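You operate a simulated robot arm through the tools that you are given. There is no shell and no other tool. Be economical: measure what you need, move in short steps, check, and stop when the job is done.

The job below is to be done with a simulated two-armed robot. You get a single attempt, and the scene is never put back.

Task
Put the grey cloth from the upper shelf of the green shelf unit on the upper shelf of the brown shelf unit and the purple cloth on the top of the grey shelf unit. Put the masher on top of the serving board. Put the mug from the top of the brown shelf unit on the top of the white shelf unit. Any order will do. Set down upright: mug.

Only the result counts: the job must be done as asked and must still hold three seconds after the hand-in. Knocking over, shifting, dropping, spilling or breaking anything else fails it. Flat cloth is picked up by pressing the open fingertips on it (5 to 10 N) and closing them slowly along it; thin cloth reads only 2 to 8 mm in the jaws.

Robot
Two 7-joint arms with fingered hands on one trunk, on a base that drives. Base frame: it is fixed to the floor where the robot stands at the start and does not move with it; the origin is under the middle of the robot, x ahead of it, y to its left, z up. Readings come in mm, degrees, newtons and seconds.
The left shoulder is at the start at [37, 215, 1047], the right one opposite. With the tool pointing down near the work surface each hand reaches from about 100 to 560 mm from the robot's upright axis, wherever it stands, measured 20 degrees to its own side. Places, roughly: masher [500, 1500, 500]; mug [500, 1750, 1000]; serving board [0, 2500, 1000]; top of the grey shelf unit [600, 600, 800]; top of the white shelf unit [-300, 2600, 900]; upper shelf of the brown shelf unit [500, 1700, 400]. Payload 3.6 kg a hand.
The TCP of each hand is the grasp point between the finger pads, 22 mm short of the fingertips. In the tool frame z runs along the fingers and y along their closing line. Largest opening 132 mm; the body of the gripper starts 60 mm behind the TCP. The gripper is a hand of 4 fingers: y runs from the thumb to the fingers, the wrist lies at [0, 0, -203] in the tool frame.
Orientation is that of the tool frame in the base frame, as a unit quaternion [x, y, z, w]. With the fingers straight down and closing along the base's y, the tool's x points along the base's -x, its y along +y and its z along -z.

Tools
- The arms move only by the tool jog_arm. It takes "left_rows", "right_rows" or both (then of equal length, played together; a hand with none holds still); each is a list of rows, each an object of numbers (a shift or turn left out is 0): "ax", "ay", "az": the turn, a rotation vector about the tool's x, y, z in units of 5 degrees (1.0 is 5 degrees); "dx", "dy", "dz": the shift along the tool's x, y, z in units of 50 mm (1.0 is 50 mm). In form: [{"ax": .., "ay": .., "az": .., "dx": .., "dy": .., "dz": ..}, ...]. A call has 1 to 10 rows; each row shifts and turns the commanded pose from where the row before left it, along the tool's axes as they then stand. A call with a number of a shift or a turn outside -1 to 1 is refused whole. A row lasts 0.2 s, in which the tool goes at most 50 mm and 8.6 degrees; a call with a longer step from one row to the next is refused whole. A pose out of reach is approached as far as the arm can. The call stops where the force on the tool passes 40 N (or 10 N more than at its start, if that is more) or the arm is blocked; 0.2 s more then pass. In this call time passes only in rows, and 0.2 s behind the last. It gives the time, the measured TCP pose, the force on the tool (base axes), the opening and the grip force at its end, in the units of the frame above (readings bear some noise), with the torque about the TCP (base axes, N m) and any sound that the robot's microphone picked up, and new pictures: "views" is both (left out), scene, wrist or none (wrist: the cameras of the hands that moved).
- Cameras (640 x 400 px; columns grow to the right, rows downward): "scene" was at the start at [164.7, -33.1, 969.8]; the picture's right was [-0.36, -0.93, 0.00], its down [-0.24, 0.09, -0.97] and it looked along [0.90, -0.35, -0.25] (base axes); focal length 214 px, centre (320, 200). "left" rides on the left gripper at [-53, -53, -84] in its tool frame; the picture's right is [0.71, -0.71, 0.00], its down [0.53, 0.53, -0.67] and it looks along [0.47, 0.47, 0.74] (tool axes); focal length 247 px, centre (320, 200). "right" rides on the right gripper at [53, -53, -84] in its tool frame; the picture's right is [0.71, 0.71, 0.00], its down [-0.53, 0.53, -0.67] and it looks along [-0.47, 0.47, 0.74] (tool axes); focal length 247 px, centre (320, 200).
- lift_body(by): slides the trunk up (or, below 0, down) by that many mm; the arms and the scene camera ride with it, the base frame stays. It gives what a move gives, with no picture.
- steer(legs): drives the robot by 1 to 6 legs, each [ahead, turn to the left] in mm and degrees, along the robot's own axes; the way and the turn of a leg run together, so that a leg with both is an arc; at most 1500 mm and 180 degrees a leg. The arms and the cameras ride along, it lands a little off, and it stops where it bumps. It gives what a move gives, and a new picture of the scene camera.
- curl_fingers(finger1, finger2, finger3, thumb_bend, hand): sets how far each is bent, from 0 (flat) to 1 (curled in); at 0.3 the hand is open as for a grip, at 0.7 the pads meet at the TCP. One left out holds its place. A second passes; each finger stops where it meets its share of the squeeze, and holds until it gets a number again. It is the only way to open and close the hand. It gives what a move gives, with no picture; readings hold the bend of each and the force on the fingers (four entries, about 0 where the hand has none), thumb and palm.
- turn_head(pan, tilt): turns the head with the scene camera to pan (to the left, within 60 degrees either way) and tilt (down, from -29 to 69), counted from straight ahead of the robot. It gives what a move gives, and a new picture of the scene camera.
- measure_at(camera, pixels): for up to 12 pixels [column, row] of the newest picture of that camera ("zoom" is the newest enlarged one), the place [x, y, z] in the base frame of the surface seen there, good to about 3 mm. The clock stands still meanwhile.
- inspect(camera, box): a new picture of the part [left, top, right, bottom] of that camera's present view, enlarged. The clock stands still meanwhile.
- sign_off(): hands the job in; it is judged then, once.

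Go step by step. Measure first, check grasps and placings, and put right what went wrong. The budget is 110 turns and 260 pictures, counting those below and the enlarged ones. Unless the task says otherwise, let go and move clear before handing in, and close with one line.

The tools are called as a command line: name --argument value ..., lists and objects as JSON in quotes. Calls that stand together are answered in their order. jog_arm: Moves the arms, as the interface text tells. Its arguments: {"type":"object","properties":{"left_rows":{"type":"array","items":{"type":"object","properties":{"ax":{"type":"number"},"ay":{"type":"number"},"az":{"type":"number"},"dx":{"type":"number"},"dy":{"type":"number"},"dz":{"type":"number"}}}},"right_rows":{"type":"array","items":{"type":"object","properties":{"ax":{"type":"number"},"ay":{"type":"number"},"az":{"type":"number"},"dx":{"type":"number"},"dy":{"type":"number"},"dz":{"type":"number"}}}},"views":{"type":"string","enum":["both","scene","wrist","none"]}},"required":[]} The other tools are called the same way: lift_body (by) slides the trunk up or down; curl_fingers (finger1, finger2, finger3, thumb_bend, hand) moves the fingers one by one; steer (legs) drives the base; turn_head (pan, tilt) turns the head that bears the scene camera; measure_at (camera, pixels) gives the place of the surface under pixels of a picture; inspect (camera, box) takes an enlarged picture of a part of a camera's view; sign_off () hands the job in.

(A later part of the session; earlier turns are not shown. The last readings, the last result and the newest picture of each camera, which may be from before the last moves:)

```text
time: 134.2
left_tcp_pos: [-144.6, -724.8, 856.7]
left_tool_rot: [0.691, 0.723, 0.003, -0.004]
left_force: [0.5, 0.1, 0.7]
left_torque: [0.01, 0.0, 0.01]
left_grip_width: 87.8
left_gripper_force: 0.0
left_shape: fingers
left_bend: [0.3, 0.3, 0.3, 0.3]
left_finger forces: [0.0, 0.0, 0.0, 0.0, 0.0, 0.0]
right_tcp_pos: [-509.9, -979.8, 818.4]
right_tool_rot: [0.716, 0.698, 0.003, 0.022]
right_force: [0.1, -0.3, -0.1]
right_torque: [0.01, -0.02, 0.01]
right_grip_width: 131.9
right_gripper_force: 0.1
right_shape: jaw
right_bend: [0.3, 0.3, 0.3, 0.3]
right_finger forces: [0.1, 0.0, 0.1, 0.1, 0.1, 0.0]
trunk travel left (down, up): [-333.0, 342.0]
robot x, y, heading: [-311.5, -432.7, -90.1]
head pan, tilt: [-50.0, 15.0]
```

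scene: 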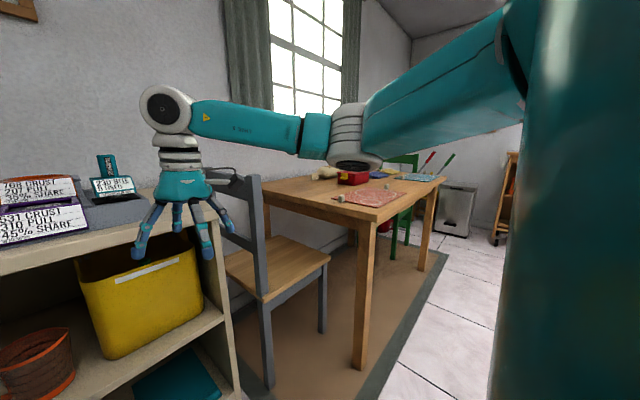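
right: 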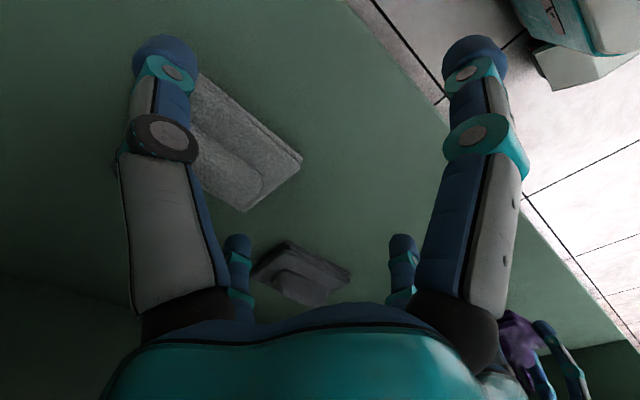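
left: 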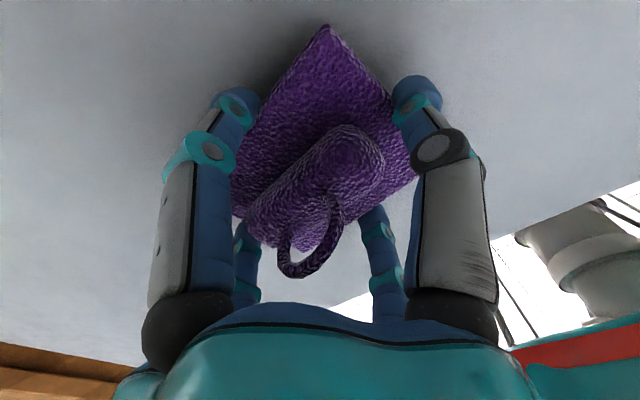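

Before turning toward the unit, I'll draw the right hand in 150 mm so it clears the beige unit, then turn left.

jog_arm --right_rows '[{"dx": 0.9}, {"dx": 0.9}, {"dx": 0.9}, {"dx": 0.5}]' --views "none"

steer --legs '[[0, 45]]'

steer --legs '[[0, 45]]'

lift_body --by -325

turn_head --pan 0 --tilt 25

```text
time: 135.2
left_tcp_pos: [-145.1, -724.6, 857.2]
left_tool_rot: [0.691, 0.723, 0.003, -0.004]
left_force: [-0.4, 0.6, -0.1]
left_torque: [-0.03, -0.03, 0.02]
left_grip_width: 88.0
left_gripper_force: 0.1
left_shape: fingers
left_bend: [0.3, 0.3, 0.3, 0.3]
left_finger forces: [0.1, 0.1, 0.0, 0.0, 0.1, 0.1]
right_tcp_pos: [-502.2, -817.3, 816.1]
right_tool_rot: [0.717, 0.697, 0.004, 0.021]
right_force: [-0.7, 1.1, 0.0]
right_torque: [-0.02, -0.03, 0.0]
right_grip_width: 132.5
right_gripper_force: 0.1
right_shape: jaw
right_bend: [0.3, 0.3, 0.3, 0.3]
right_finger forces: [0.0, 0.1, 0.0, 0.0, 0.0, 0.0]
trunk travel left (down, up): [-333.0, 342.0]
robot x, y, heading: [-314.3, -432.9, -90.0]
head pan, tilt: [-50.0, 15.0]
```

```text
time: 137.9
left_tcp_pos: [10.0, -523.7, 857.9]
left_tool_rot: [0.367, 0.93, 0.001, -0.005]
left_force: [-0.6, -0.3, 0.1]
left_torque: [0.01, -0.02, 0.02]
left_grip_width: 87.9
left_gripper_force: 0.0
left_shape: fingers
left_bend: [0.3, 0.3, 0.3, 0.3]
left_finger forces: [0.1, 0.0, 0.1, 0.0, 0.0, 0.0]
right_tcp_pos: [-179.6, -840.1, 818.1]
right_tool_rot: [0.401, 0.916, 0.009, 0.019]
right_force: [-0.9, -1.0, 0.5]
right_torque: [0.02, -0.08, -0.02]
right_grip_width: 131.9
right_gripper_force: 0.2
right_shape: jaw
right_bend: [0.3, 0.3, 0.3, 0.3]
right_finger forces: [0.0, 0.0, 0.1, 0.0, 0.0, 0.0]
trunk travel left (down, up): [-333.0, 342.0]
robot x, y, heading: [-341.1, -458.1, -46.1]
head pan, tilt: [-50.0, 15.0]
stopped in leg 1: the robot was blocked; the commanded pose is now the measured one
```

scene: 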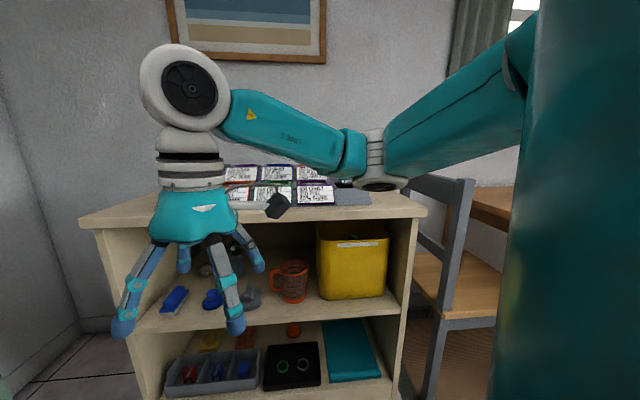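

```text
time: 140.4
left_tcp_pos: [-35.3, -263.3, 859.8]
left_tool_rot: [-0.007, 1.0, -0.003, -0.004]
left_force: [0.4, 0.0, 0.2]
left_torque: [0.01, 0.01, 0.0]
left_grip_width: 87.9
left_gripper_force: 0.2
left_shape: fingers
left_bend: [0.3, 0.3, 0.3, 0.3]
left_finger forces: [0.1, 0.1, 0.0, 0.0, 0.1, 0.0]
right_tcp_pos: [45.2, -624.6, 818.2]
right_tool_rot: [0.03, 0.999, 0.017, 0.012]
right_force: [0.1, -0.4, 0.8]
right_torque: [0.01, -0.03, 0.01]
right_grip_width: 132.0
right_gripper_force: 0.1
right_shape: jaw
right_bend: [0.3, 0.3, 0.3, 0.3]
right_finger forces: [0.0, 0.0, 0.1, 0.0, 0.1, 0.0]
trunk travel left (down, up): [-333.0, 342.0]
robot x, y, heading: [-331.5, -494.2, -1.8]
head pan, tilt: [-50.0, 15.0]
stopped in leg 1: the robot was blocked; the commanded pose is now the measured one
```

scene: 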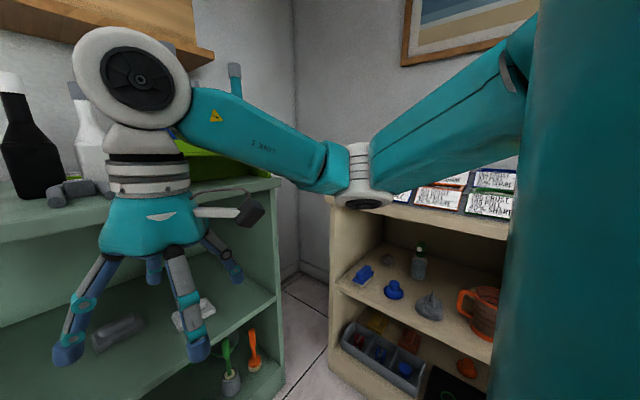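

```text
time: 143.6
left_tcp_pos: [-51.4, -263.0, 448.4]
left_tool_rot: [-0.008, 0.981, 0.006, -0.195]
left_force: [-0.4, 0.9, -0.4]
left_torque: [-0.02, 0.01, -0.01]
left_grip_width: 87.8
left_gripper_force: 0.0
left_shape: fingers
left_bend: [0.3, 0.3, 0.3, 0.3]
left_finger forces: [0.0, 0.0, 0.1, 0.0, 0.1, 0.0]
right_tcp_pos: [15.0, -623.3, 388.2]
right_tool_rot: [0.03, 0.987, 0.018, -0.155]
right_force: [0.1, 0.3, -0.3]
right_torque: [0.0, 0.0, 0.02]
right_grip_width: 132.1
right_gripper_force: 0.1
right_shape: jaw
right_bend: [0.3, 0.3, 0.3, 0.3]
right_finger forces: [0.1, 0.0, 0.0, 0.1, 0.0, 0.2]
trunk travel left (down, up): [-8.0, 667.0]
robot x, y, heading: [-339.1, -497.1, -1.9]
head pan, tilt: [-50.0, 15.0]
```

```text
time: 144.8
left_tcp_pos: [-51.8, -263.1, 446.4]
left_tool_rot: [-0.008, 0.981, 0.006, -0.195]
left_force: [0.0, 0.4, -0.2]
left_torque: [-0.01, 0.0, -0.04]
left_grip_width: 87.9
left_gripper_force: 0.0
left_shape: fingers
left_bend: [0.3, 0.3, 0.3, 0.3]
left_finger forces: [0.0, 0.0, 0.0, 0.0, 0.1, 0.0]
right_tcp_pos: [15.4, -623.1, 388.9]
right_tool_rot: [0.03, 0.987, 0.017, -0.154]
right_force: [0.5, -0.1, -0.1]
right_torque: [-0.01, -0.02, -0.02]
right_grip_width: 131.9
right_gripper_force: 0.0
right_shape: jaw
right_bend: [0.3, 0.3, 0.3, 0.3]
right_finger forces: [0.0, 0.1, 0.0, 0.0, 0.0, 0.0]
trunk travel left (down, up): [-8.0, 667.0]
robot x, y, heading: [-334.4, -494.8, -1.9]
head pan, tilt: [0.0, 25.0]
```

scene: 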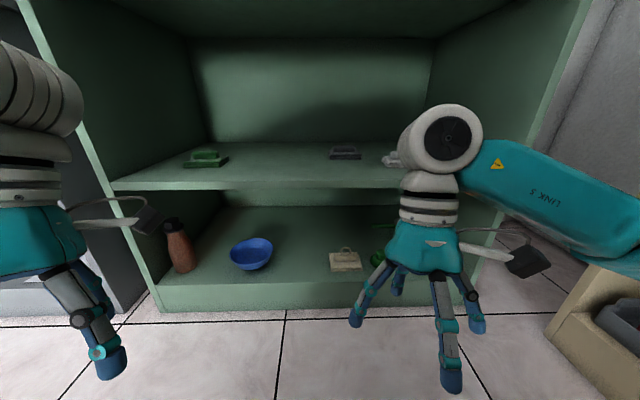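

Lowering also swung both arms down and back ~20°. Correct tilts and raise both hands to above shelf level.

jog_arm --left_rows '[{"ay": -1, "dz": -0.6}, {"ay": -1, "dz": -0.6}, {"ay": -1, "dz": -0.6}, {"ay": -1, "dz": -0.6}, {"ay": -0.5}]' --right_rows '[{"ay": -1, "dz": -0.8}, {"ay": -1, "dz": -0.8}, {"ay": -1, "dz": -0.8}, {"ay": -0.6, "dz": -0.8}, {"dx": -0.9}]' --views "scene"

```text
time: 146.0
left_tcp_pos: [-1.7, -301.0, 513.8]
left_tool_rot: [-0.009, 0.995, 0.006, -0.096]
left_force: [-0.6, 0.6, 0.0]
left_torque: [0.02, 0.02, -0.01]
left_grip_width: 87.9
left_gripper_force: 0.0
left_shape: fingers
left_bend: [0.3, 0.3, 0.3, 0.3]
left_finger forces: [0.1, 0.0, 0.1, 0.0, 0.1, 0.1]
left hand out of reach, approached as far as the arm can: row 1, 3, 4
right_tcp_pos: [150.9, -669.4, 491.4]
right_tool_rot: [0.033, 0.999, 0.013, 0.002]
right_force: [-0.3, 0.7, -0.8]
right_torque: [0.01, -0.02, -0.02]
right_grip_width: 131.9
right_gripper_force: 0.0
right_shape: jaw
right_bend: [0.3, 0.3, 0.3, 0.3]
right_finger forces: [0.0, 0.0, 0.1, 0.1, 0.1, 0.0]
right hand out of reach, approached as far as the arm can: row 1, 2, 3, 4
trunk travel left (down, up): [-8.0, 667.0]
robot x, y, heading: [-335.1, -489.4, -1.9]
head pan, tilt: [0.0, 25.0]
```

scene: 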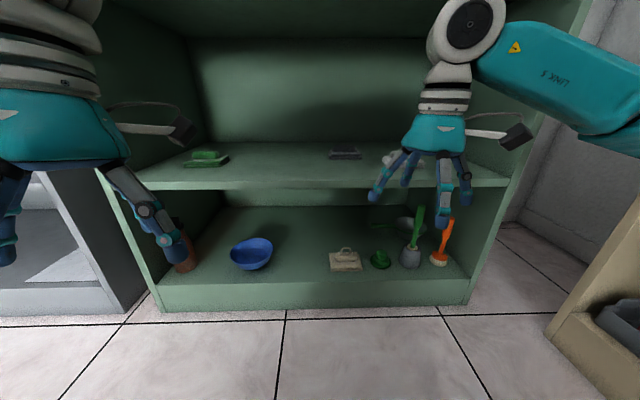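

Right is vertical with elbow low now. Raise right to ~530 and extend, level the left.

jog_arm --left_rows '[{"ay": -1, "dx": -0.3}, {"ay": -1, "dx": -0.3}, {"dz": -0.3}, {"dz": -0.3}]' --right_rows '[{"dz": -0.4, "dx": -0.4}, {"dz": -0.4, "dx": -0.4}, {"dx": -0.6, "dy": 0.4}, {"dx": -0.4, "dy": 0.4}]' --views "none"

steer --legs '[[230, 1.5]]'

```text
time: 147.0
left_tcp_pos: [38.9, -369.7, 558.1]
left_tool_rot: [-0.009, 1.0, 0.007, 0.013]
left_force: [0.4, 0.6, 0.3]
left_torque: [0.03, 0.02, 0.02]
left_grip_width: 87.8
left_gripper_force: 0.1
left_shape: fingers
left_bend: [0.3, 0.3, 0.3, 0.3]
left_finger forces: [0.0, 0.0, 0.0, 0.0, 0.1, 0.0]
left hand out of reach, approached as far as the arm can: row 1
right_tcp_pos: [239.6, -631.6, 535.6]
right_tool_rot: [0.033, 0.999, 0.012, 0.002]
right_force: [1.2, 0.5, 0.4]
right_torque: [-0.03, 0.0, 0.01]
right_grip_width: 132.0
right_gripper_force: 0.0
right_shape: jaw
right_bend: [0.3, 0.3, 0.3, 0.3]
right_finger forces: [0.0, 0.0, 0.0, 0.0, 0.0, 0.0]
trunk travel left (down, up): [-8.0, 667.0]
robot x, y, heading: [-335.1, -491.0, -1.6]
head pan, tilt: [0.0, 25.0]
```

```text
time: 148.7
left_tcp_pos: [264.4, -363.1, 557.1]
left_tool_rot: [-0.022, 1.0, 0.007, 0.014]
left_force: [-0.1, -0.1, -0.1]
left_torque: [0.01, 0.02, 0.03]
left_grip_width: 87.8
left_gripper_force: 0.1
left_shape: fingers
left_bend: [0.3, 0.3, 0.3, 0.3]
left_finger forces: [0.0, 0.0, 0.0, 0.0, 0.0, 0.0]
right_tcp_pos: [471.3, -621.2, 535.6]
right_tool_rot: [0.02, 1.0, 0.013, 0.002]
right_force: [0.6, 0.0, -0.7]
right_torque: [0.0, 0.01, -0.02]
right_grip_width: 132.1
right_gripper_force: 0.1
right_shape: jaw
right_bend: [0.3, 0.3, 0.3, 0.3]
right_finger forces: [0.0, 0.0, 0.1, 0.0, 0.0, 0.1]
trunk travel left (down, up): [-8.0, 667.0]
robot x, y, heading: [-109.6, -499.7, -0.3]
head pan, tilt: [0.0, 25.0]
```

scene: 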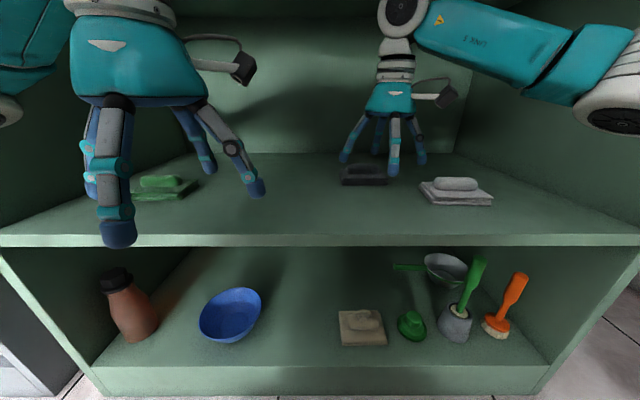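

No block now. Drive 70 mm more.

steer --legs '[[70, 0]]'

jog_arm --right_rows '[{"dx": -0.2, "dy": 0.4}]' --views "both"

```text
time: 149.7
left_tcp_pos: [335.3, -364.4, 558.0]
left_tool_rot: [-0.022, 1.0, 0.007, 0.014]
left_force: [-0.3, 1.1, 0.3]
left_torque: [-0.02, 0.01, 0.0]
left_grip_width: 87.8
left_gripper_force: 0.0
left_shape: fingers
left_bend: [0.3, 0.3, 0.3, 0.3]
left_finger forces: [0.1, 0.0, 0.1, 0.0, 0.0, 0.1]
right_tcp_pos: [544.1, -622.0, 535.1]
right_tool_rot: [0.019, 1.0, 0.013, 0.002]
right_force: [0.9, 0.0, 0.0]
right_torque: [0.03, -0.01, 0.01]
right_grip_width: 132.0
right_gripper_force: 0.1
right_shape: jaw
right_bend: [0.3, 0.3, 0.3, 0.3]
right_finger forces: [0.1, 0.0, 0.1, 0.1, 0.0, 0.0]
trunk travel left (down, up): [-8.0, 667.0]
robot x, y, heading: [-34.0, -493.7, -0.4]
head pan, tilt: [0.0, 25.0]
```

scene: 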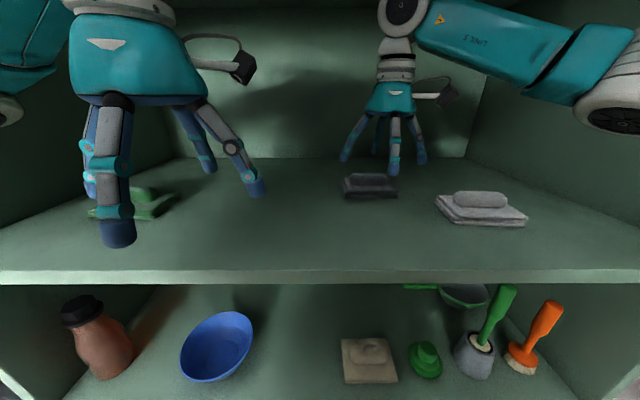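

```text
time: 150.1
left_tcp_pos: [334.6, -364.1, 558.4]
left_tool_rot: [-0.022, 1.0, 0.007, 0.014]
left_force: [-0.9, -0.5, 0.9]
left_torque: [-0.01, -0.02, 0.02]
left_grip_width: 87.8
left_gripper_force: 0.1
left_shape: fingers
left_bend: [0.3, 0.3, 0.3, 0.3]
left_finger forces: [0.0, 0.1, 0.0, 0.1, 0.0, 0.0]
right_tcp_pos: [554.7, -603.4, 537.7]
right_tool_rot: [0.02, 1.0, 0.013, 0.003]
right_force: [1.0, 0.0, -0.5]
right_torque: [-0.01, -0.03, 0.0]
right_grip_width: 132.0
right_gripper_force: 0.2
right_shape: jaw
right_bend: [0.3, 0.3, 0.3, 0.3]
right_finger forces: [0.0, 0.0, 0.0, 0.0, 0.0, 0.1]
trunk travel left (down, up): [-8.0, 667.0]
robot x, y, heading: [-36.8, -497.8, -0.5]
head pan, tilt: [0.0, 25.0]
```

scene: 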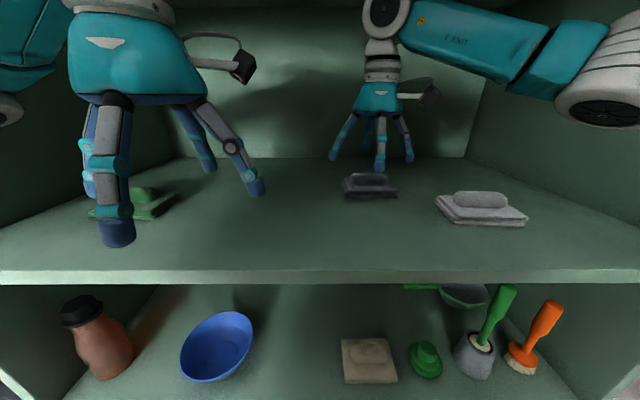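
right: 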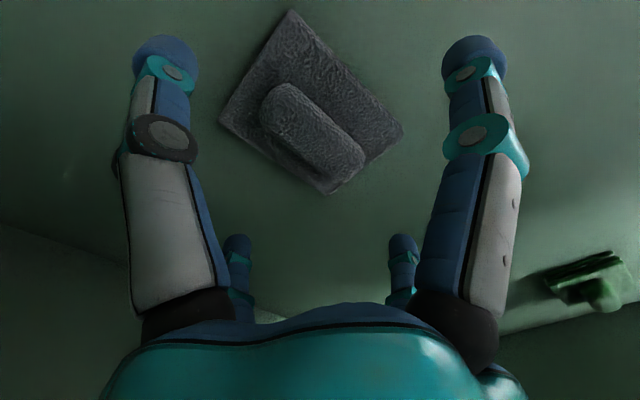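

Right over the grey cloth. Measure its corners in the right camera.

measure_at --camera "right" --pixels '[[222, 120], [290, 14], [400, 128], [330, 188], [275, 105], [345, 150], [345, 75], [250, 68]]'

```text
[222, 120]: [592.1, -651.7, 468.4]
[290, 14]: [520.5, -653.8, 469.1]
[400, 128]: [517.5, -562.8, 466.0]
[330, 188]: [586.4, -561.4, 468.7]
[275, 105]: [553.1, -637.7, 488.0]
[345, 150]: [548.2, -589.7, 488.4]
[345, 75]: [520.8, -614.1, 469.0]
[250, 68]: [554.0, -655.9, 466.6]
```

Centre is (554,-607). Nudge and descend to z≈480, then close.

jog_arm --right_rows '[{"dy": -0.08, "dz": 0.2}, {"dz": 0.3}, {"dz": 0.3}, {"dz": 0.3}, {"dz": 0.04}]' --views "none"

curl_fingers --hand "right" --finger1 0.4 --finger2 0.4 --finger3 0.4 --thumb_bend 0.4

curl_fingers --hand "right" --finger1 0.7 --finger2 0.7 --finger3 0.7 --thumb_bend 0.7

jog_arm --right_rows '[{"dz": -0.3}, {"dz": -0.4}]' --views "both"

```text
time: 151.3
left_tcp_pos: [334.5, -364.4, 559.2]
left_tool_rot: [-0.023, 1.0, 0.007, 0.014]
left_force: [1.1, -0.7, 0.4]
left_torque: [0.01, 0.0, -0.01]
left_grip_width: 87.8
left_gripper_force: 0.2
left_shape: fingers
left_bend: [0.3, 0.3, 0.3, 0.3]
left_finger forces: [0.0, 0.1, 0.0, 0.1, 0.0, 0.0]
right_tcp_pos: [554.7, -605.4, 479.5]
right_tool_rot: [0.02, 1.0, 0.012, 0.003]
right_force: [0.5, -0.5, 0.5]
right_torque: [-0.01, -0.02, 0.01]
right_grip_width: 132.0
right_gripper_force: 0.1
right_shape: jaw
right_bend: [0.3, 0.3, 0.3, 0.3]
right_finger forces: [0.0, 0.0, 0.0, 0.1, 0.0, 0.0]
trunk travel left (down, up): [-8.0, 667.0]
robot x, y, heading: [-33.7, -502.4, -0.3]
head pan, tilt: [0.0, 25.0]
```

```text
time: 152.3
left_tcp_pos: [335.3, -365.0, 558.9]
left_tool_rot: [-0.022, 1.0, 0.007, 0.014]
left_force: [0.7, 0.0, 0.5]
left_torque: [-0.01, 0.01, 0.02]
left_grip_width: 88.0
left_gripper_force: 0.1
left_shape: fingers
left_bend: [0.3, 0.3, 0.3, 0.3]
left_finger forces: [0.1, 0.1, 0.0, 0.0, 0.1, 0.0]
right_tcp_pos: [554.1, -605.6, 480.5]
right_tool_rot: [0.02, 1.0, 0.013, 0.003]
right_force: [0.1, -0.6, 0.4]
right_torque: [0.01, 0.02, 0.01]
right_grip_width: 66.0
right_gripper_force: 0.9
right_shape: fingers
right_bend: [0.4, 0.38, 0.4, 0.39]
right_finger forces: [0.0, 0.9, 0.0, 0.0, 1.1, 0.1]
trunk travel left (down, up): [-8.0, 667.0]
robot x, y, heading: [-32.1, -499.1, -0.4]
head pan, tilt: [0.0, 25.0]
```

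```text
time: 153.3
left_tcp_pos: [335.6, -363.7, 558.9]
left_tool_rot: [-0.022, 1.0, 0.007, 0.013]
left_force: [0.0, -0.3, 0.2]
left_torque: [-0.01, 0.01, -0.01]
left_grip_width: 87.7
left_gripper_force: 0.0
left_shape: fingers
left_bend: [0.3, 0.3, 0.3, 0.3]
left_finger forces: [0.0, 0.1, 0.0, 0.0, 0.0, 0.0]
right_tcp_pos: [555.2, -606.6, 480.7]
right_tool_rot: [0.02, 1.0, 0.013, 0.003]
right_force: [0.4, -1.3, 2.0]
right_torque: [-0.23, 0.01, -0.02]
right_grip_width: 52.6
right_gripper_force: 17.5
right_shape: fingers
right_bend: [0.49, 0.38, 0.47, 0.44]
right_finger forces: [5.8, 8.1, 6.3, 0.0, 14.6, 0.0]
trunk travel left (down, up): [-8.0, 667.0]
robot x, y, heading: [-34.7, -497.9, -0.5]
head pan, tilt: [0.0, 25.0]
```

```text
time: 153.9
left_tcp_pos: [335.3, -363.8, 558.4]
left_tool_rot: [-0.022, 1.0, 0.008, 0.014]
left_force: [0.1, 0.1, 0.8]
left_torque: [-0.01, 0.02, -0.01]
left_grip_width: 87.9
left_gripper_force: 0.1
left_shape: fingers
left_bend: [0.3, 0.3, 0.3, 0.3]
left_finger forces: [0.0, 0.0, 0.1, 0.0, 0.0, 0.1]
right_tcp_pos: [554.1, -605.9, 515.1]
right_tool_rot: [0.02, 1.0, 0.013, 0.002]
right_force: [0.6, -0.4, 0.2]
right_torque: [0.01, -0.01, -0.02]
right_grip_width: 52.0
right_gripper_force: 16.9
right_shape: fingers
right_bend: [0.49, 0.38, 0.47, 0.44]
right_finger forces: [5.7, 8.2, 6.4, 0.0, 14.3, 0.0]
trunk travel left (down, up): [-8.0, 667.0]
robot x, y, heading: [-35.8, -497.7, -0.5]
head pan, tilt: [0.0, 25.0]
```

scene: 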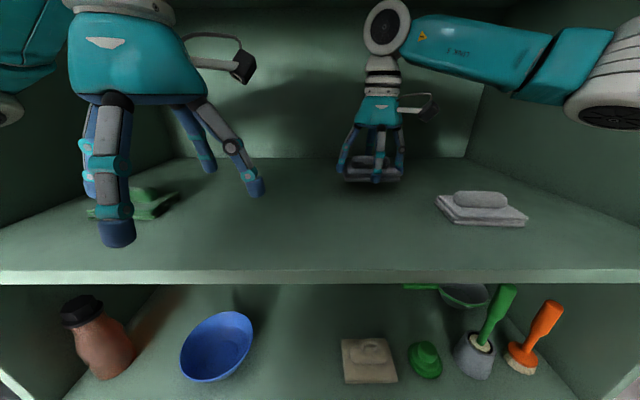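
right: 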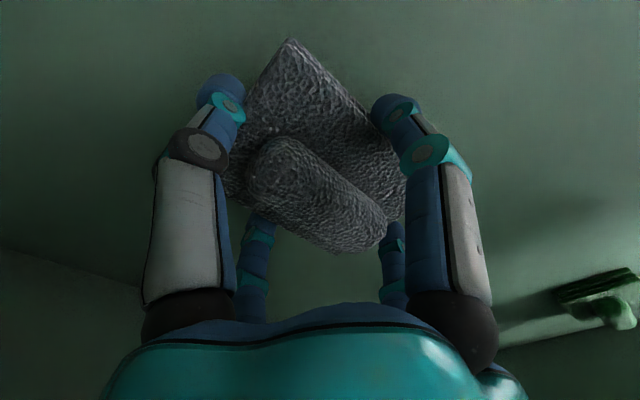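

Grey is held. Back out and drive to the brown unit in small turns.

steer --legs '[[-330, 0]]'

steer --legs '[[0, 45]]'

steer --legs '[[0, 45]]'

steer --legs '[[1450, 0]]'

```text
time: 156.1
left_tcp_pos: [10.9, -364.7, 559.8]
left_tool_rot: [-0.017, 1.0, 0.008, 0.014]
left_force: [0.5, -0.3, -0.7]
left_torque: [-0.03, 0.01, -0.01]
left_grip_width: 87.5
left_gripper_force: 0.1
left_shape: fingers
left_bend: [0.3, 0.3, 0.3, 0.3]
left_finger forces: [0.1, 0.1, 0.0, 0.0, 0.1, 0.0]
right_tcp_pos: [228.2, -607.5, 515.2]
right_tool_rot: [0.023, 1.0, 0.014, 0.002]
right_force: [0.3, 0.1, -0.8]
right_torque: [0.02, 0.01, -0.02]
right_grip_width: 52.0
right_gripper_force: 17.7
right_shape: fingers
right_bend: [0.49, 0.38, 0.47, 0.44]
right_finger forces: [5.9, 8.2, 6.5, 0.1, 14.4, 0.0]
trunk travel left (down, up): [-8.0, 667.0]
robot x, y, heading: [-360.2, -496.0, -0.7]
head pan, tilt: [0.0, 25.0]
```

scene: 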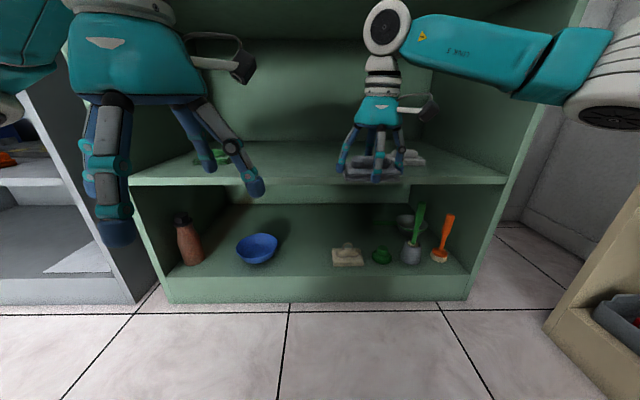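

```text
time: 158.7
left_tcp_pos: [-183.6, -143.3, 560.7]
left_tool_rot: [-0.387, 0.922, 0.013, 0.011]
left_force: [-0.8, 0.5, 0.8]
left_torque: [-0.01, 0.01, -0.03]
left_grip_width: 87.8
left_gripper_force: 0.0
left_shape: fingers
left_bend: [0.3, 0.3, 0.3, 0.3]
left_finger forces: [0.0, 0.1, 0.1, 0.1, 0.1, 0.0]
right_tcp_pos: [141.1, -169.8, 517.8]
right_tool_rot: [-0.35, 0.937, 0.013, -0.001]
right_force: [0.8, 0.3, 0.0]
right_torque: [-0.01, -0.03, 0.01]
right_grip_width: 51.6
right_gripper_force: 17.7
right_shape: fingers
right_bend: [0.49, 0.38, 0.47, 0.44]
right_finger forces: [5.8, 8.1, 6.4, 0.0, 14.4, 0.0]
trunk travel left (down, up): [-8.0, 667.0]
robot x, y, heading: [-329.0, -526.8, 43.4]
head pan, tilt: [0.0, 25.0]
stopped in leg 1: the robot was blocked; the commanded pose is now the measured one
```

scene: 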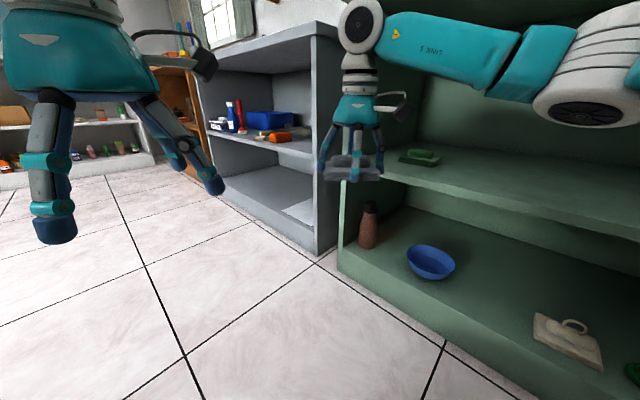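

```text
time: 161.0
left_tcp_pos: [-470.4, -135.6, 561.2]
left_tool_rot: [-0.689, 0.724, 0.015, 0.004]
left_force: [0.5, 0.0, -1.2]
left_torque: [-0.03, 0.04, 0.01]
left_grip_width: 87.5
left_gripper_force: 0.0
left_shape: fingers
left_bend: [0.3, 0.3, 0.3, 0.3]
left_finger forces: [0.0, 0.0, 0.0, 0.0, 0.0, 0.1]
right_tcp_pos: [-209.3, 60.1, 519.6]
right_tool_rot: [-0.658, 0.753, 0.012, -0.006]
right_force: [-0.1, 0.2, -0.3]
right_torque: [-0.02, -0.01, 0.02]
right_grip_width: 51.6
right_gripper_force: 17.2
right_shape: fingers
right_bend: [0.5, 0.38, 0.47, 0.44]
right_finger forces: [5.7, 8.2, 6.3, 0.0, 14.1, 0.0]
trunk travel left (down, up): [-8.0, 667.0]
robot x, y, heading: [-285.7, -528.1, 86.0]
head pan, tilt: [0.0, 25.0]
stopped in leg 1: the robot was blocked; the commanded pose is now the measured one
```

scene: 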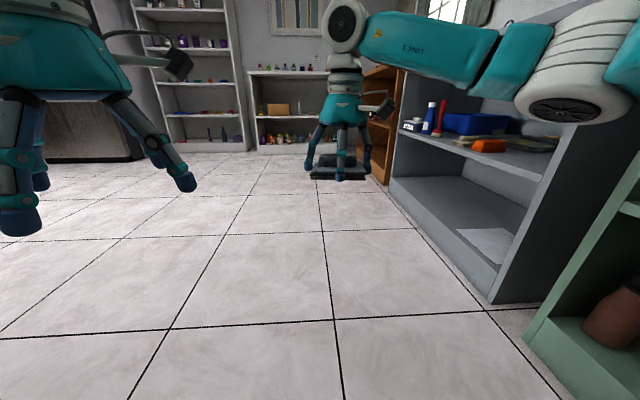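

```text
time: 168.2
left_tcp_pos: [-412.4, 1305.9, 562.4]
left_tool_rot: [-0.7, 0.714, 0.016, 0.005]
left_force: [-0.3, -1.0, -0.4]
left_torque: [-0.03, -0.02, -0.02]
left_grip_width: 87.7
left_gripper_force: 0.0
left_shape: fingers
left_bend: [0.3, 0.3, 0.3, 0.3]
left_finger forces: [0.1, 0.1, 0.1, 0.0, 0.1, 0.0]
right_tcp_pos: [-157.5, 1509.3, 519.2]
right_tool_rot: [-0.67, 0.742, 0.012, -0.006]
right_force: [1.0, -0.1, 0.3]
right_torque: [0.02, -0.02, 0.03]
right_grip_width: 51.6
right_gripper_force: 16.9
right_shape: fingers
right_bend: [0.5, 0.38, 0.47, 0.44]
right_finger forces: [5.6, 8.3, 6.3, 0.1, 14.1, 0.1]
trunk travel left (down, up): [-8.0, 667.0]
robot x, y, heading: [-216.0, 924.2, 87.9]
head pan, tilt: [0.0, 25.0]
```

scene: 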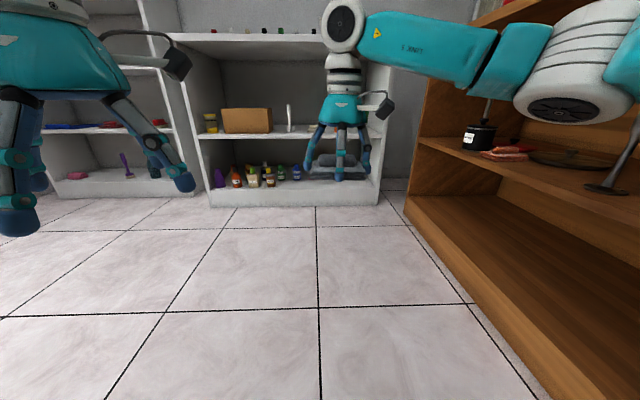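

Now near the brown unit. Look right at it and measure.

turn_head --pan -35 --tilt 15

measure_at --camera "scene" --pixels '[[320, 250], [200, 250], [200, 200], [250, 300], [400, 300], [300, 190], [260, 180], [450, 250], [150, 200], [400, 60]]'

```text
time: 169.2
left_tcp_pos: [-411.5, 1305.3, 562.3]
left_tool_rot: [-0.701, 0.713, 0.016, 0.006]
left_force: [-0.3, 1.1, 0.2]
left_torque: [-0.02, 0.0, 0.0]
left_grip_width: 87.7
left_gripper_force: 0.0
left_shape: fingers
left_bend: [0.3, 0.3, 0.3, 0.3]
left_finger forces: [0.1, 0.1, 0.0, 0.0, 0.0, 0.1]
right_tcp_pos: [-157.8, 1509.3, 519.6]
right_tool_rot: [-0.67, 0.742, 0.013, -0.006]
right_force: [0.4, 0.5, -0.5]
right_torque: [-0.02, -0.02, 0.0]
right_grip_width: 51.6
right_gripper_force: 17.2
right_shape: fingers
right_bend: [0.5, 0.38, 0.47, 0.44]
right_finger forces: [5.5, 8.3, 6.4, 0.0, 14.1, 0.0]
trunk travel left (down, up): [-8.0, 667.0]
robot x, y, heading: [-219.2, 923.6, 88.0]
head pan, tilt: [-35.0, 15.0]
```

scene: 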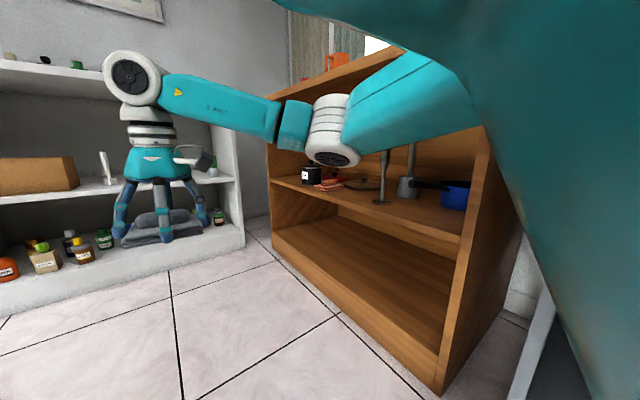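

```text
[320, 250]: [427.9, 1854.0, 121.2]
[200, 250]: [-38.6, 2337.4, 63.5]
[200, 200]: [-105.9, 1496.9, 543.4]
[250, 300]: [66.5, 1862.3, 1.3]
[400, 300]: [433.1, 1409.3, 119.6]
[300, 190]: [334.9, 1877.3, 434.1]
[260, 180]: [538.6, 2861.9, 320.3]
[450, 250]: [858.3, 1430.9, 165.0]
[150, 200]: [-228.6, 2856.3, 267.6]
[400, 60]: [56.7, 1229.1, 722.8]
```

Brown front is at x≈325, shelf z≈420. Draw the right hand in, steer slightly outward, drive on, then turn to face it.

jog_arm --right_rows '[{"dx": 0.7}, {"dx": 0.7}, {"dx": 0.6}]' --views "none"

steer --legs '[[0, 10], [600, 0]]'

steer --legs '[[0, -45]]'

turn_head --pan -25 --tilt 20

```text
time: 170.0
left_tcp_pos: [-411.8, 1304.9, 563.6]
left_tool_rot: [-0.7, 0.714, 0.016, 0.006]
left_force: [0.5, -0.3, 0.6]
left_torque: [-0.02, 0.01, 0.03]
left_grip_width: 87.8
left_gripper_force: 0.1
left_shape: fingers
left_bend: [0.3, 0.3, 0.3, 0.3]
left_finger forces: [0.0, 0.1, 0.0, 0.0, 0.0, 0.0]
right_tcp_pos: [-164.7, 1421.6, 511.3]
right_tool_rot: [-0.671, 0.741, 0.013, -0.007]
right_force: [0.9, -0.4, -0.5]
right_torque: [-0.01, 0.01, -0.04]
right_grip_width: 51.7
right_gripper_force: 17.1
right_shape: fingers
right_bend: [0.5, 0.38, 0.47, 0.44]
right_finger forces: [5.6, 8.5, 6.3, 0.0, 13.8, 0.0]
right hand out of reach, approached as far as the arm can: row 3
trunk travel left (down, up): [-8.0, 667.0]
robot x, y, heading: [-217.2, 921.3, 88.1]
head pan, tilt: [-35.0, 15.0]
```

```text
time: 174.1
left_tcp_pos: [-551.5, 1877.3, 562.6]
left_tool_rot: [0.755, -0.655, -0.016, -0.005]
left_force: [-0.4, 0.2, 0.0]
left_torque: [0.01, 0.0, -0.01]
left_grip_width: 87.8
left_gripper_force: 0.1
left_shape: fingers
left_bend: [0.3, 0.3, 0.3, 0.3]
left_finger forces: [0.1, 0.0, 0.0, 0.0, 0.0, 0.1]
right_tcp_pos: [-324.1, 2030.9, 510.5]
right_tool_rot: [0.728, -0.685, -0.012, 0.008]
right_force: [-0.5, -0.2, 0.2]
right_torque: [0.03, 0.0, 0.0]
right_grip_width: 51.7
right_gripper_force: 17.2
right_shape: fingers
right_bend: [0.5, 0.38, 0.47, 0.44]
right_finger forces: [5.5, 8.4, 6.3, 0.0, 13.7, 0.0]
trunk travel left (down, up): [-8.0, 667.0]
robot x, y, heading: [-293.9, 1531.2, 96.9]
head pan, tilt: [-35.0, 15.0]
```

scene: 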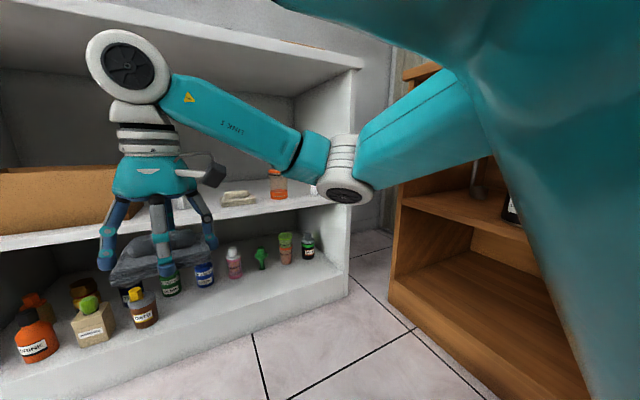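

```text
time: 176.8
left_tcp_pos: [-228.7, 1952.2, 564.8]
left_tool_rot: [-0.446, 0.895, 0.015, 0.01]
left_force: [-0.6, 0.5, -0.1]
left_torque: [0.01, 0.02, -0.04]
left_grip_width: 88.0
left_gripper_force: 0.1
left_shape: fingers
left_bend: [0.3, 0.3, 0.3, 0.3]
left_finger forces: [0.1, 0.0, 0.0, 0.0, 0.0, 0.0]
right_tcp_pos: [40.6, 1900.8, 513.7]
right_tool_rot: [-0.409, 0.912, 0.016, 0.0]
right_force: [0.0, 0.7, 0.0]
right_torque: [-0.01, 0.04, -0.03]
right_grip_width: 50.9
right_gripper_force: 16.6
right_shape: fingers
right_bend: [0.5, 0.38, 0.47, 0.44]
right_finger forces: [5.6, 8.2, 6.2, 0.1, 13.8, 0.0]
trunk travel left (down, up): [-8.0, 667.0]
robot x, y, heading: [-329.3, 1552.2, 51.5]
head pan, tilt: [-35.0, 15.0]
stopped in leg 1: the robot was blocked; the commanded pose is now the measured one
```

scene: 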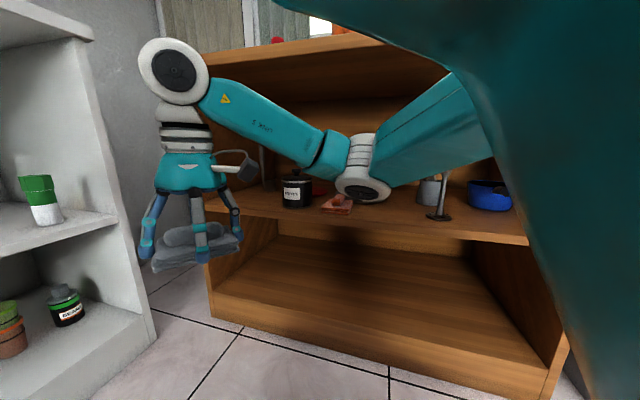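

```text
time: 177.5
left_tcp_pos: [-228.9, 1953.0, 563.3]
left_tool_rot: [-0.446, 0.895, 0.015, 0.011]
left_force: [0.3, -0.2, 0.3]
left_torque: [0.0, -0.04, 0.04]
left_grip_width: 87.6
left_gripper_force: 0.0
left_shape: fingers
left_bend: [0.3, 0.3, 0.3, 0.3]
left_finger forces: [0.1, 0.0, 0.1, 0.0, 0.1, 0.0]
right_tcp_pos: [41.1, 1900.4, 514.8]
right_tool_rot: [-0.409, 0.913, 0.016, -0.001]
right_force: [0.0, 0.8, 0.1]
right_torque: [-0.01, 0.01, 0.01]
right_grip_width: 50.9
right_gripper_force: 16.9
right_shape: fingers
right_bend: [0.5, 0.38, 0.47, 0.44]
right_finger forces: [5.6, 8.3, 6.2, 0.1, 13.9, 0.1]
trunk travel left (down, up): [-8.0, 667.0]
robot x, y, heading: [-336.8, 1554.2, 51.2]
head pan, tilt: [-25.0, 20.0]
```

scene: 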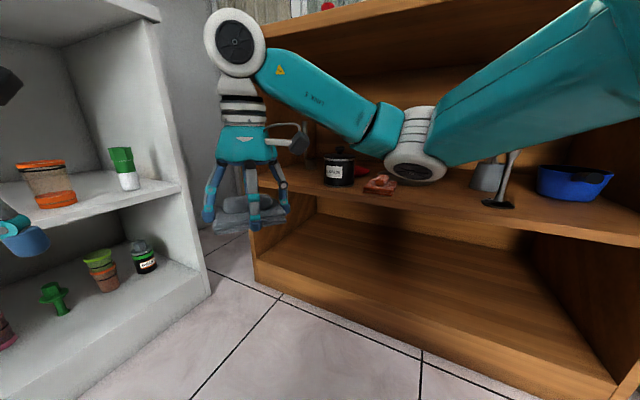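

Continue turning right to face the brown unit.

steer --legs '[[0, -50]]'

turn_head --pan 0 --tilt 20

```text
time: 180.2
left_tcp_pos: [41.4, 1735.0, 566.4]
left_tool_rot: [-0.032, 0.999, 0.009, 0.017]
left_force: [0.3, 0.3, 0.1]
left_torque: [-0.01, 0.02, -0.02]
left_grip_width: 88.2
left_gripper_force: 0.0
left_shape: fingers
left_bend: [0.3, 0.3, 0.3, 0.3]
left_finger forces: [0.0, 0.0, 0.0, 0.0, 0.1, 0.0]
right_tcp_pos: [178.0, 1496.9, 515.3]
right_tool_rot: [0.008, 1.0, 0.013, 0.005]
right_force: [0.2, -0.1, -0.6]
right_torque: [-0.02, 0.02, 0.02]
right_grip_width: 50.7
right_gripper_force: 16.7
right_shape: fingers
right_bend: [0.5, 0.37, 0.47, 0.45]
right_finger forces: [5.4, 8.2, 6.2, 0.0, 13.7, 0.0]
trunk travel left (down, up): [-8.0, 667.0]
robot x, y, heading: [-332.7, 1606.3, 2.0]
head pan, tilt: [-25.0, 20.0]
stopped in leg 1: the robot was blocked; the commanded pose is now the measured one
```

scene: 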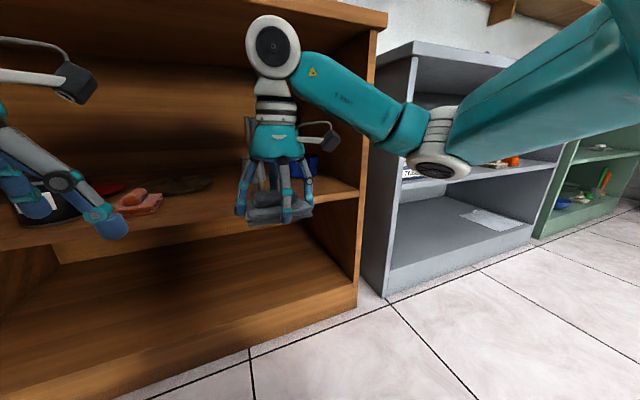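

```text
time: 181.1
left_tcp_pos: [41.2, 1735.6, 565.9]
left_tool_rot: [-0.033, 0.999, 0.01, 0.017]
left_force: [-0.3, -0.6, -0.2]
left_torque: [0.0, 0.0, 0.02]
left_grip_width: 87.6
left_gripper_force: 0.0
left_shape: fingers
left_bend: [0.3, 0.3, 0.3, 0.3]
left_finger forces: [0.1, 0.1, 0.0, 0.0, 0.0, 0.0]
right_tcp_pos: [177.3, 1499.5, 514.8]
right_tool_rot: [0.008, 1.0, 0.014, 0.005]
right_force: [-0.3, -0.1, -0.1]
right_torque: [-0.01, 0.0, -0.01]
right_grip_width: 50.6
right_gripper_force: 17.0
right_shape: fingers
right_bend: [0.5, 0.37, 0.47, 0.45]
right_finger forces: [5.4, 8.2, 6.2, 0.0, 13.7, 0.0]
trunk travel left (down, up): [-8.0, 667.0]
robot x, y, heading: [-329.1, 1609.5, 1.2]
head pan, tilt: [0.0, 20.0]
```

scene: 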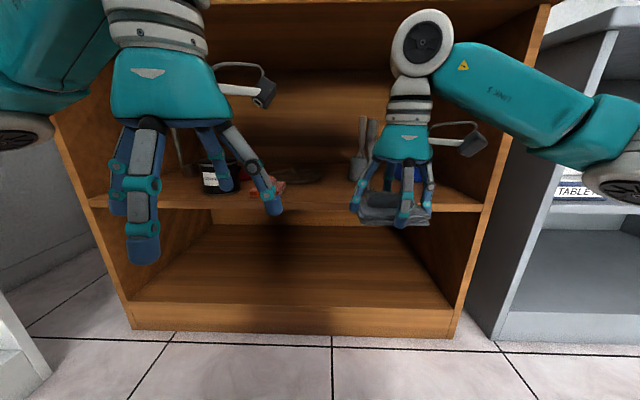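

Enlarge the brown shelf to find a free spot.

inspect --camera "scene" --box '[160, 110, 480, 230]'

measure_at --camera "zoom" --pixels '[[320, 190], [300, 160], [330, 135], [370, 150], [340, 170], [220, 160], [90, 150], [400, 100], [260, 180], [360, 185], [380, 60], [540, 160]]'

```text
2.00 times, centred on (320, 170) of scene
```

zoom: 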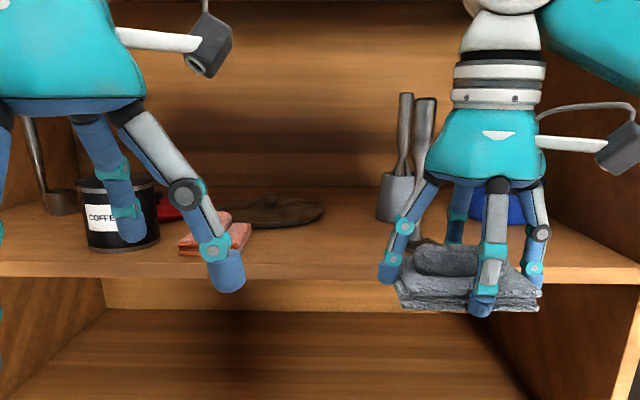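

```text
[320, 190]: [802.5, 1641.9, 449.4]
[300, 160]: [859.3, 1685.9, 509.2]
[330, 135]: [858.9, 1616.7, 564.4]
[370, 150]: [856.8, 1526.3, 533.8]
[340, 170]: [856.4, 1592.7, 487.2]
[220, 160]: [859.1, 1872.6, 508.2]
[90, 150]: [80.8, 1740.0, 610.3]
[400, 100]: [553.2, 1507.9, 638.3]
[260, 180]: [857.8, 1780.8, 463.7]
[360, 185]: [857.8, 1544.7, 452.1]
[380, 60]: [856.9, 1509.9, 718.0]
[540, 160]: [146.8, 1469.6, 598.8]
```

measure_at --camera "zoom" --pixels '[[300, 245], [370, 245], [335, 262], [350, 210], [385, 212], [415, 240], [247, 245], [322, 210], [270, 215], [180, 250], [400, 95], [425, 100]]'

```text
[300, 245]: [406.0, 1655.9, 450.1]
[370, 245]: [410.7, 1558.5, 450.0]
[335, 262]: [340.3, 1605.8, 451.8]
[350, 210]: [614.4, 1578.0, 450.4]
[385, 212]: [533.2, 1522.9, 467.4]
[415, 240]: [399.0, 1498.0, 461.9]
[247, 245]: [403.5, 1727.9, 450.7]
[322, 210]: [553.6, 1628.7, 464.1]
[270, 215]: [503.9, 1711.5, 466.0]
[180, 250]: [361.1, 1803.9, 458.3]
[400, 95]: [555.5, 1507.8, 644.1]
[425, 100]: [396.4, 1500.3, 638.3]
```

Free spot centred about (410,1625) on the shelf (z 450), between the red tablets (y>1725) and the masher (397,1500). I'll shift the robot ~+110 mm in y with a back-turn-forward move.

steer --legs '[[-150, 0], [0, 25], [280, 0], [0, -26]]'

```text
time: 186.6
left_tcp_pos: [138.3, 1859.1, 566.7]
left_tool_rot: [-0.032, 0.999, 0.009, 0.017]
left_force: [-0.8, 1.1, 0.1]
left_torque: [0.01, -0.02, 0.02]
left_grip_width: 87.7
left_gripper_force: 0.1
left_shape: fingers
left_bend: [0.3, 0.3, 0.3, 0.3]
left_finger forces: [0.1, 0.0, 0.0, 0.0, 0.0, 0.0]
right_tcp_pos: [276.7, 1621.8, 516.1]
right_tool_rot: [0.008, 1.0, 0.014, 0.005]
right_force: [1.1, 1.1, -0.4]
right_torque: [0.0, -0.03, -0.04]
right_grip_width: 50.2
right_gripper_force: 16.4
right_shape: fingers
right_bend: [0.5, 0.37, 0.47, 0.45]
right_finger forces: [5.2, 8.6, 6.1, 0.0, 13.3, 0.0]
trunk travel left (down, up): [-8.0, 667.0]
robot x, y, heading: [-231.2, 1740.3, 1.9]
head pan, tilt: [0.0, 20.0]
```

scene: 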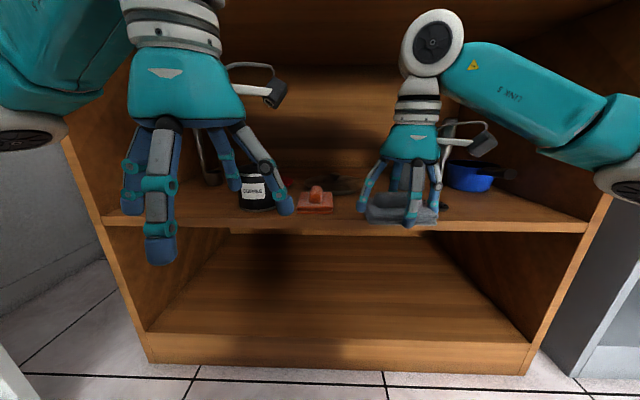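

Right hand at (277,1622). Drive 70 mm ahead, then reach the remaining distance and lower.

steer --legs '[[70, 0]]'

jog_arm --right_rows '[{"dx": -0.6}, {"dx": -0.7}]' --views "both"

```text
time: 187.7
left_tcp_pos: [209.1, 1860.5, 567.0]
left_tool_rot: [-0.031, 0.999, 0.009, 0.017]
left_force: [-0.7, -0.7, -0.1]
left_torque: [0.01, 0.03, 0.02]
left_grip_width: 88.0
left_gripper_force: 0.1
left_shape: fingers
left_bend: [0.3, 0.3, 0.3, 0.3]
left_finger forces: [0.0, 0.0, 0.0, 0.1, 0.1, 0.0]
right_tcp_pos: [344.2, 1622.1, 516.2]
right_tool_rot: [0.01, 1.0, 0.013, 0.006]
right_force: [0.1, 0.0, -0.3]
right_torque: [-0.01, 0.01, 0.01]
right_grip_width: 50.7
right_gripper_force: 17.0
right_shape: fingers
right_bend: [0.5, 0.37, 0.47, 0.45]
right_finger forces: [5.2, 8.6, 6.1, 0.0, 13.2, 0.0]
trunk travel left (down, up): [-8.0, 667.0]
robot x, y, heading: [-163.2, 1742.7, 1.2]
head pan, tilt: [0.0, 20.0]
```

scene: 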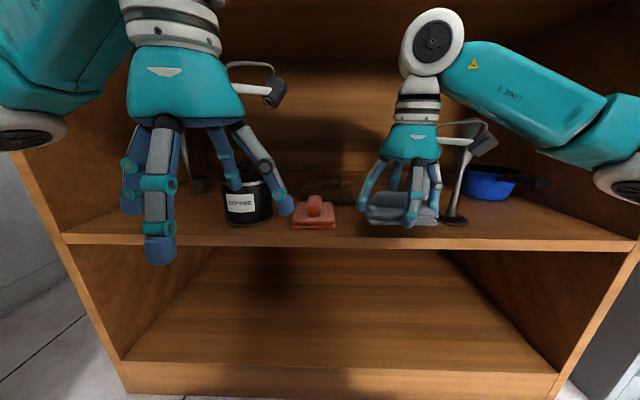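

```text
time: 188.2
left_tcp_pos: [207.9, 1859.5, 567.0]
left_tool_rot: [-0.031, 0.999, 0.009, 0.018]
left_force: [0.3, -0.2, 0.9]
left_torque: [-0.03, -0.02, 0.01]
left_grip_width: 88.0
left_gripper_force: 0.0
left_shape: fingers
left_bend: [0.3, 0.3, 0.3, 0.3]
left_finger forces: [0.0, 0.0, 0.1, 0.0, 0.0, 0.1]
right_tcp_pos: [411.1, 1619.9, 518.2]
right_tool_rot: [0.01, 1.0, 0.013, 0.006]
right_force: [0.5, -0.5, -0.9]
right_torque: [0.02, 0.0, 0.0]
right_grip_width: 50.5
right_gripper_force: 17.1
right_shape: fingers
right_bend: [0.5, 0.37, 0.47, 0.45]
right_finger forces: [5.3, 8.8, 6.1, 0.1, 13.1, 0.1]
trunk travel left (down, up): [-8.0, 667.0]
robot x, y, heading: [-164.6, 1746.2, 1.6]
head pan, tilt: [0.0, 20.0]
```

scene: 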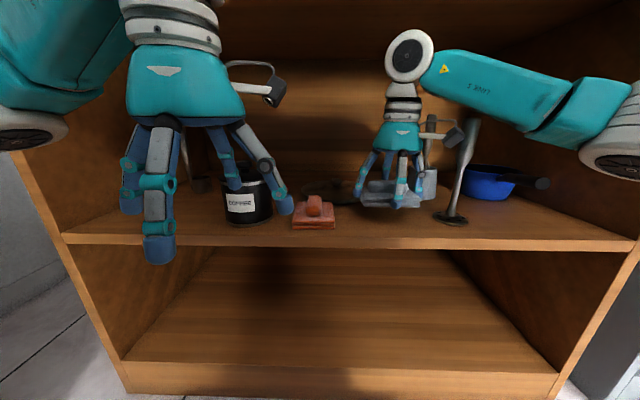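
right: 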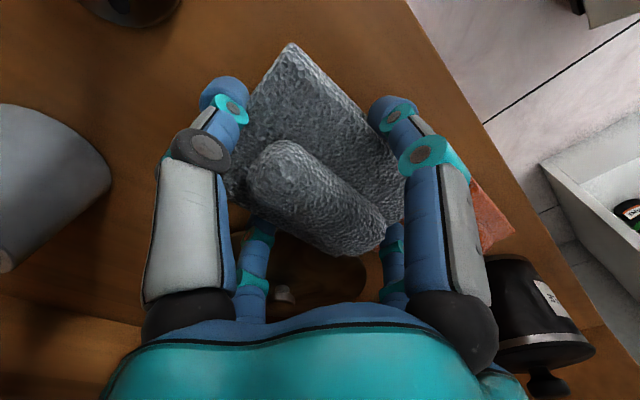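

Before lowering, check the masher's top relative to the right forearm.

measure_at --camera "scene" --pixels '[[470, 124], [472, 118], [460, 180], [450, 218], [436, 215], [464, 220], [470, 108], [500, 120], [520, 130], [432, 120], [430, 185]]'

```text
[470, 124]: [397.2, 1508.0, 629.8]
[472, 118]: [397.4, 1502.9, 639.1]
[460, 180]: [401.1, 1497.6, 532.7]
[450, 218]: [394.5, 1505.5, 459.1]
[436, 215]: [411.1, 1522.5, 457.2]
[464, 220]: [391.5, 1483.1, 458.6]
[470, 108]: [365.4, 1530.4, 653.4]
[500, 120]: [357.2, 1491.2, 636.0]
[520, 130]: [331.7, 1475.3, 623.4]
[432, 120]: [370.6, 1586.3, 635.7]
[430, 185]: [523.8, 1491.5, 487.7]
```

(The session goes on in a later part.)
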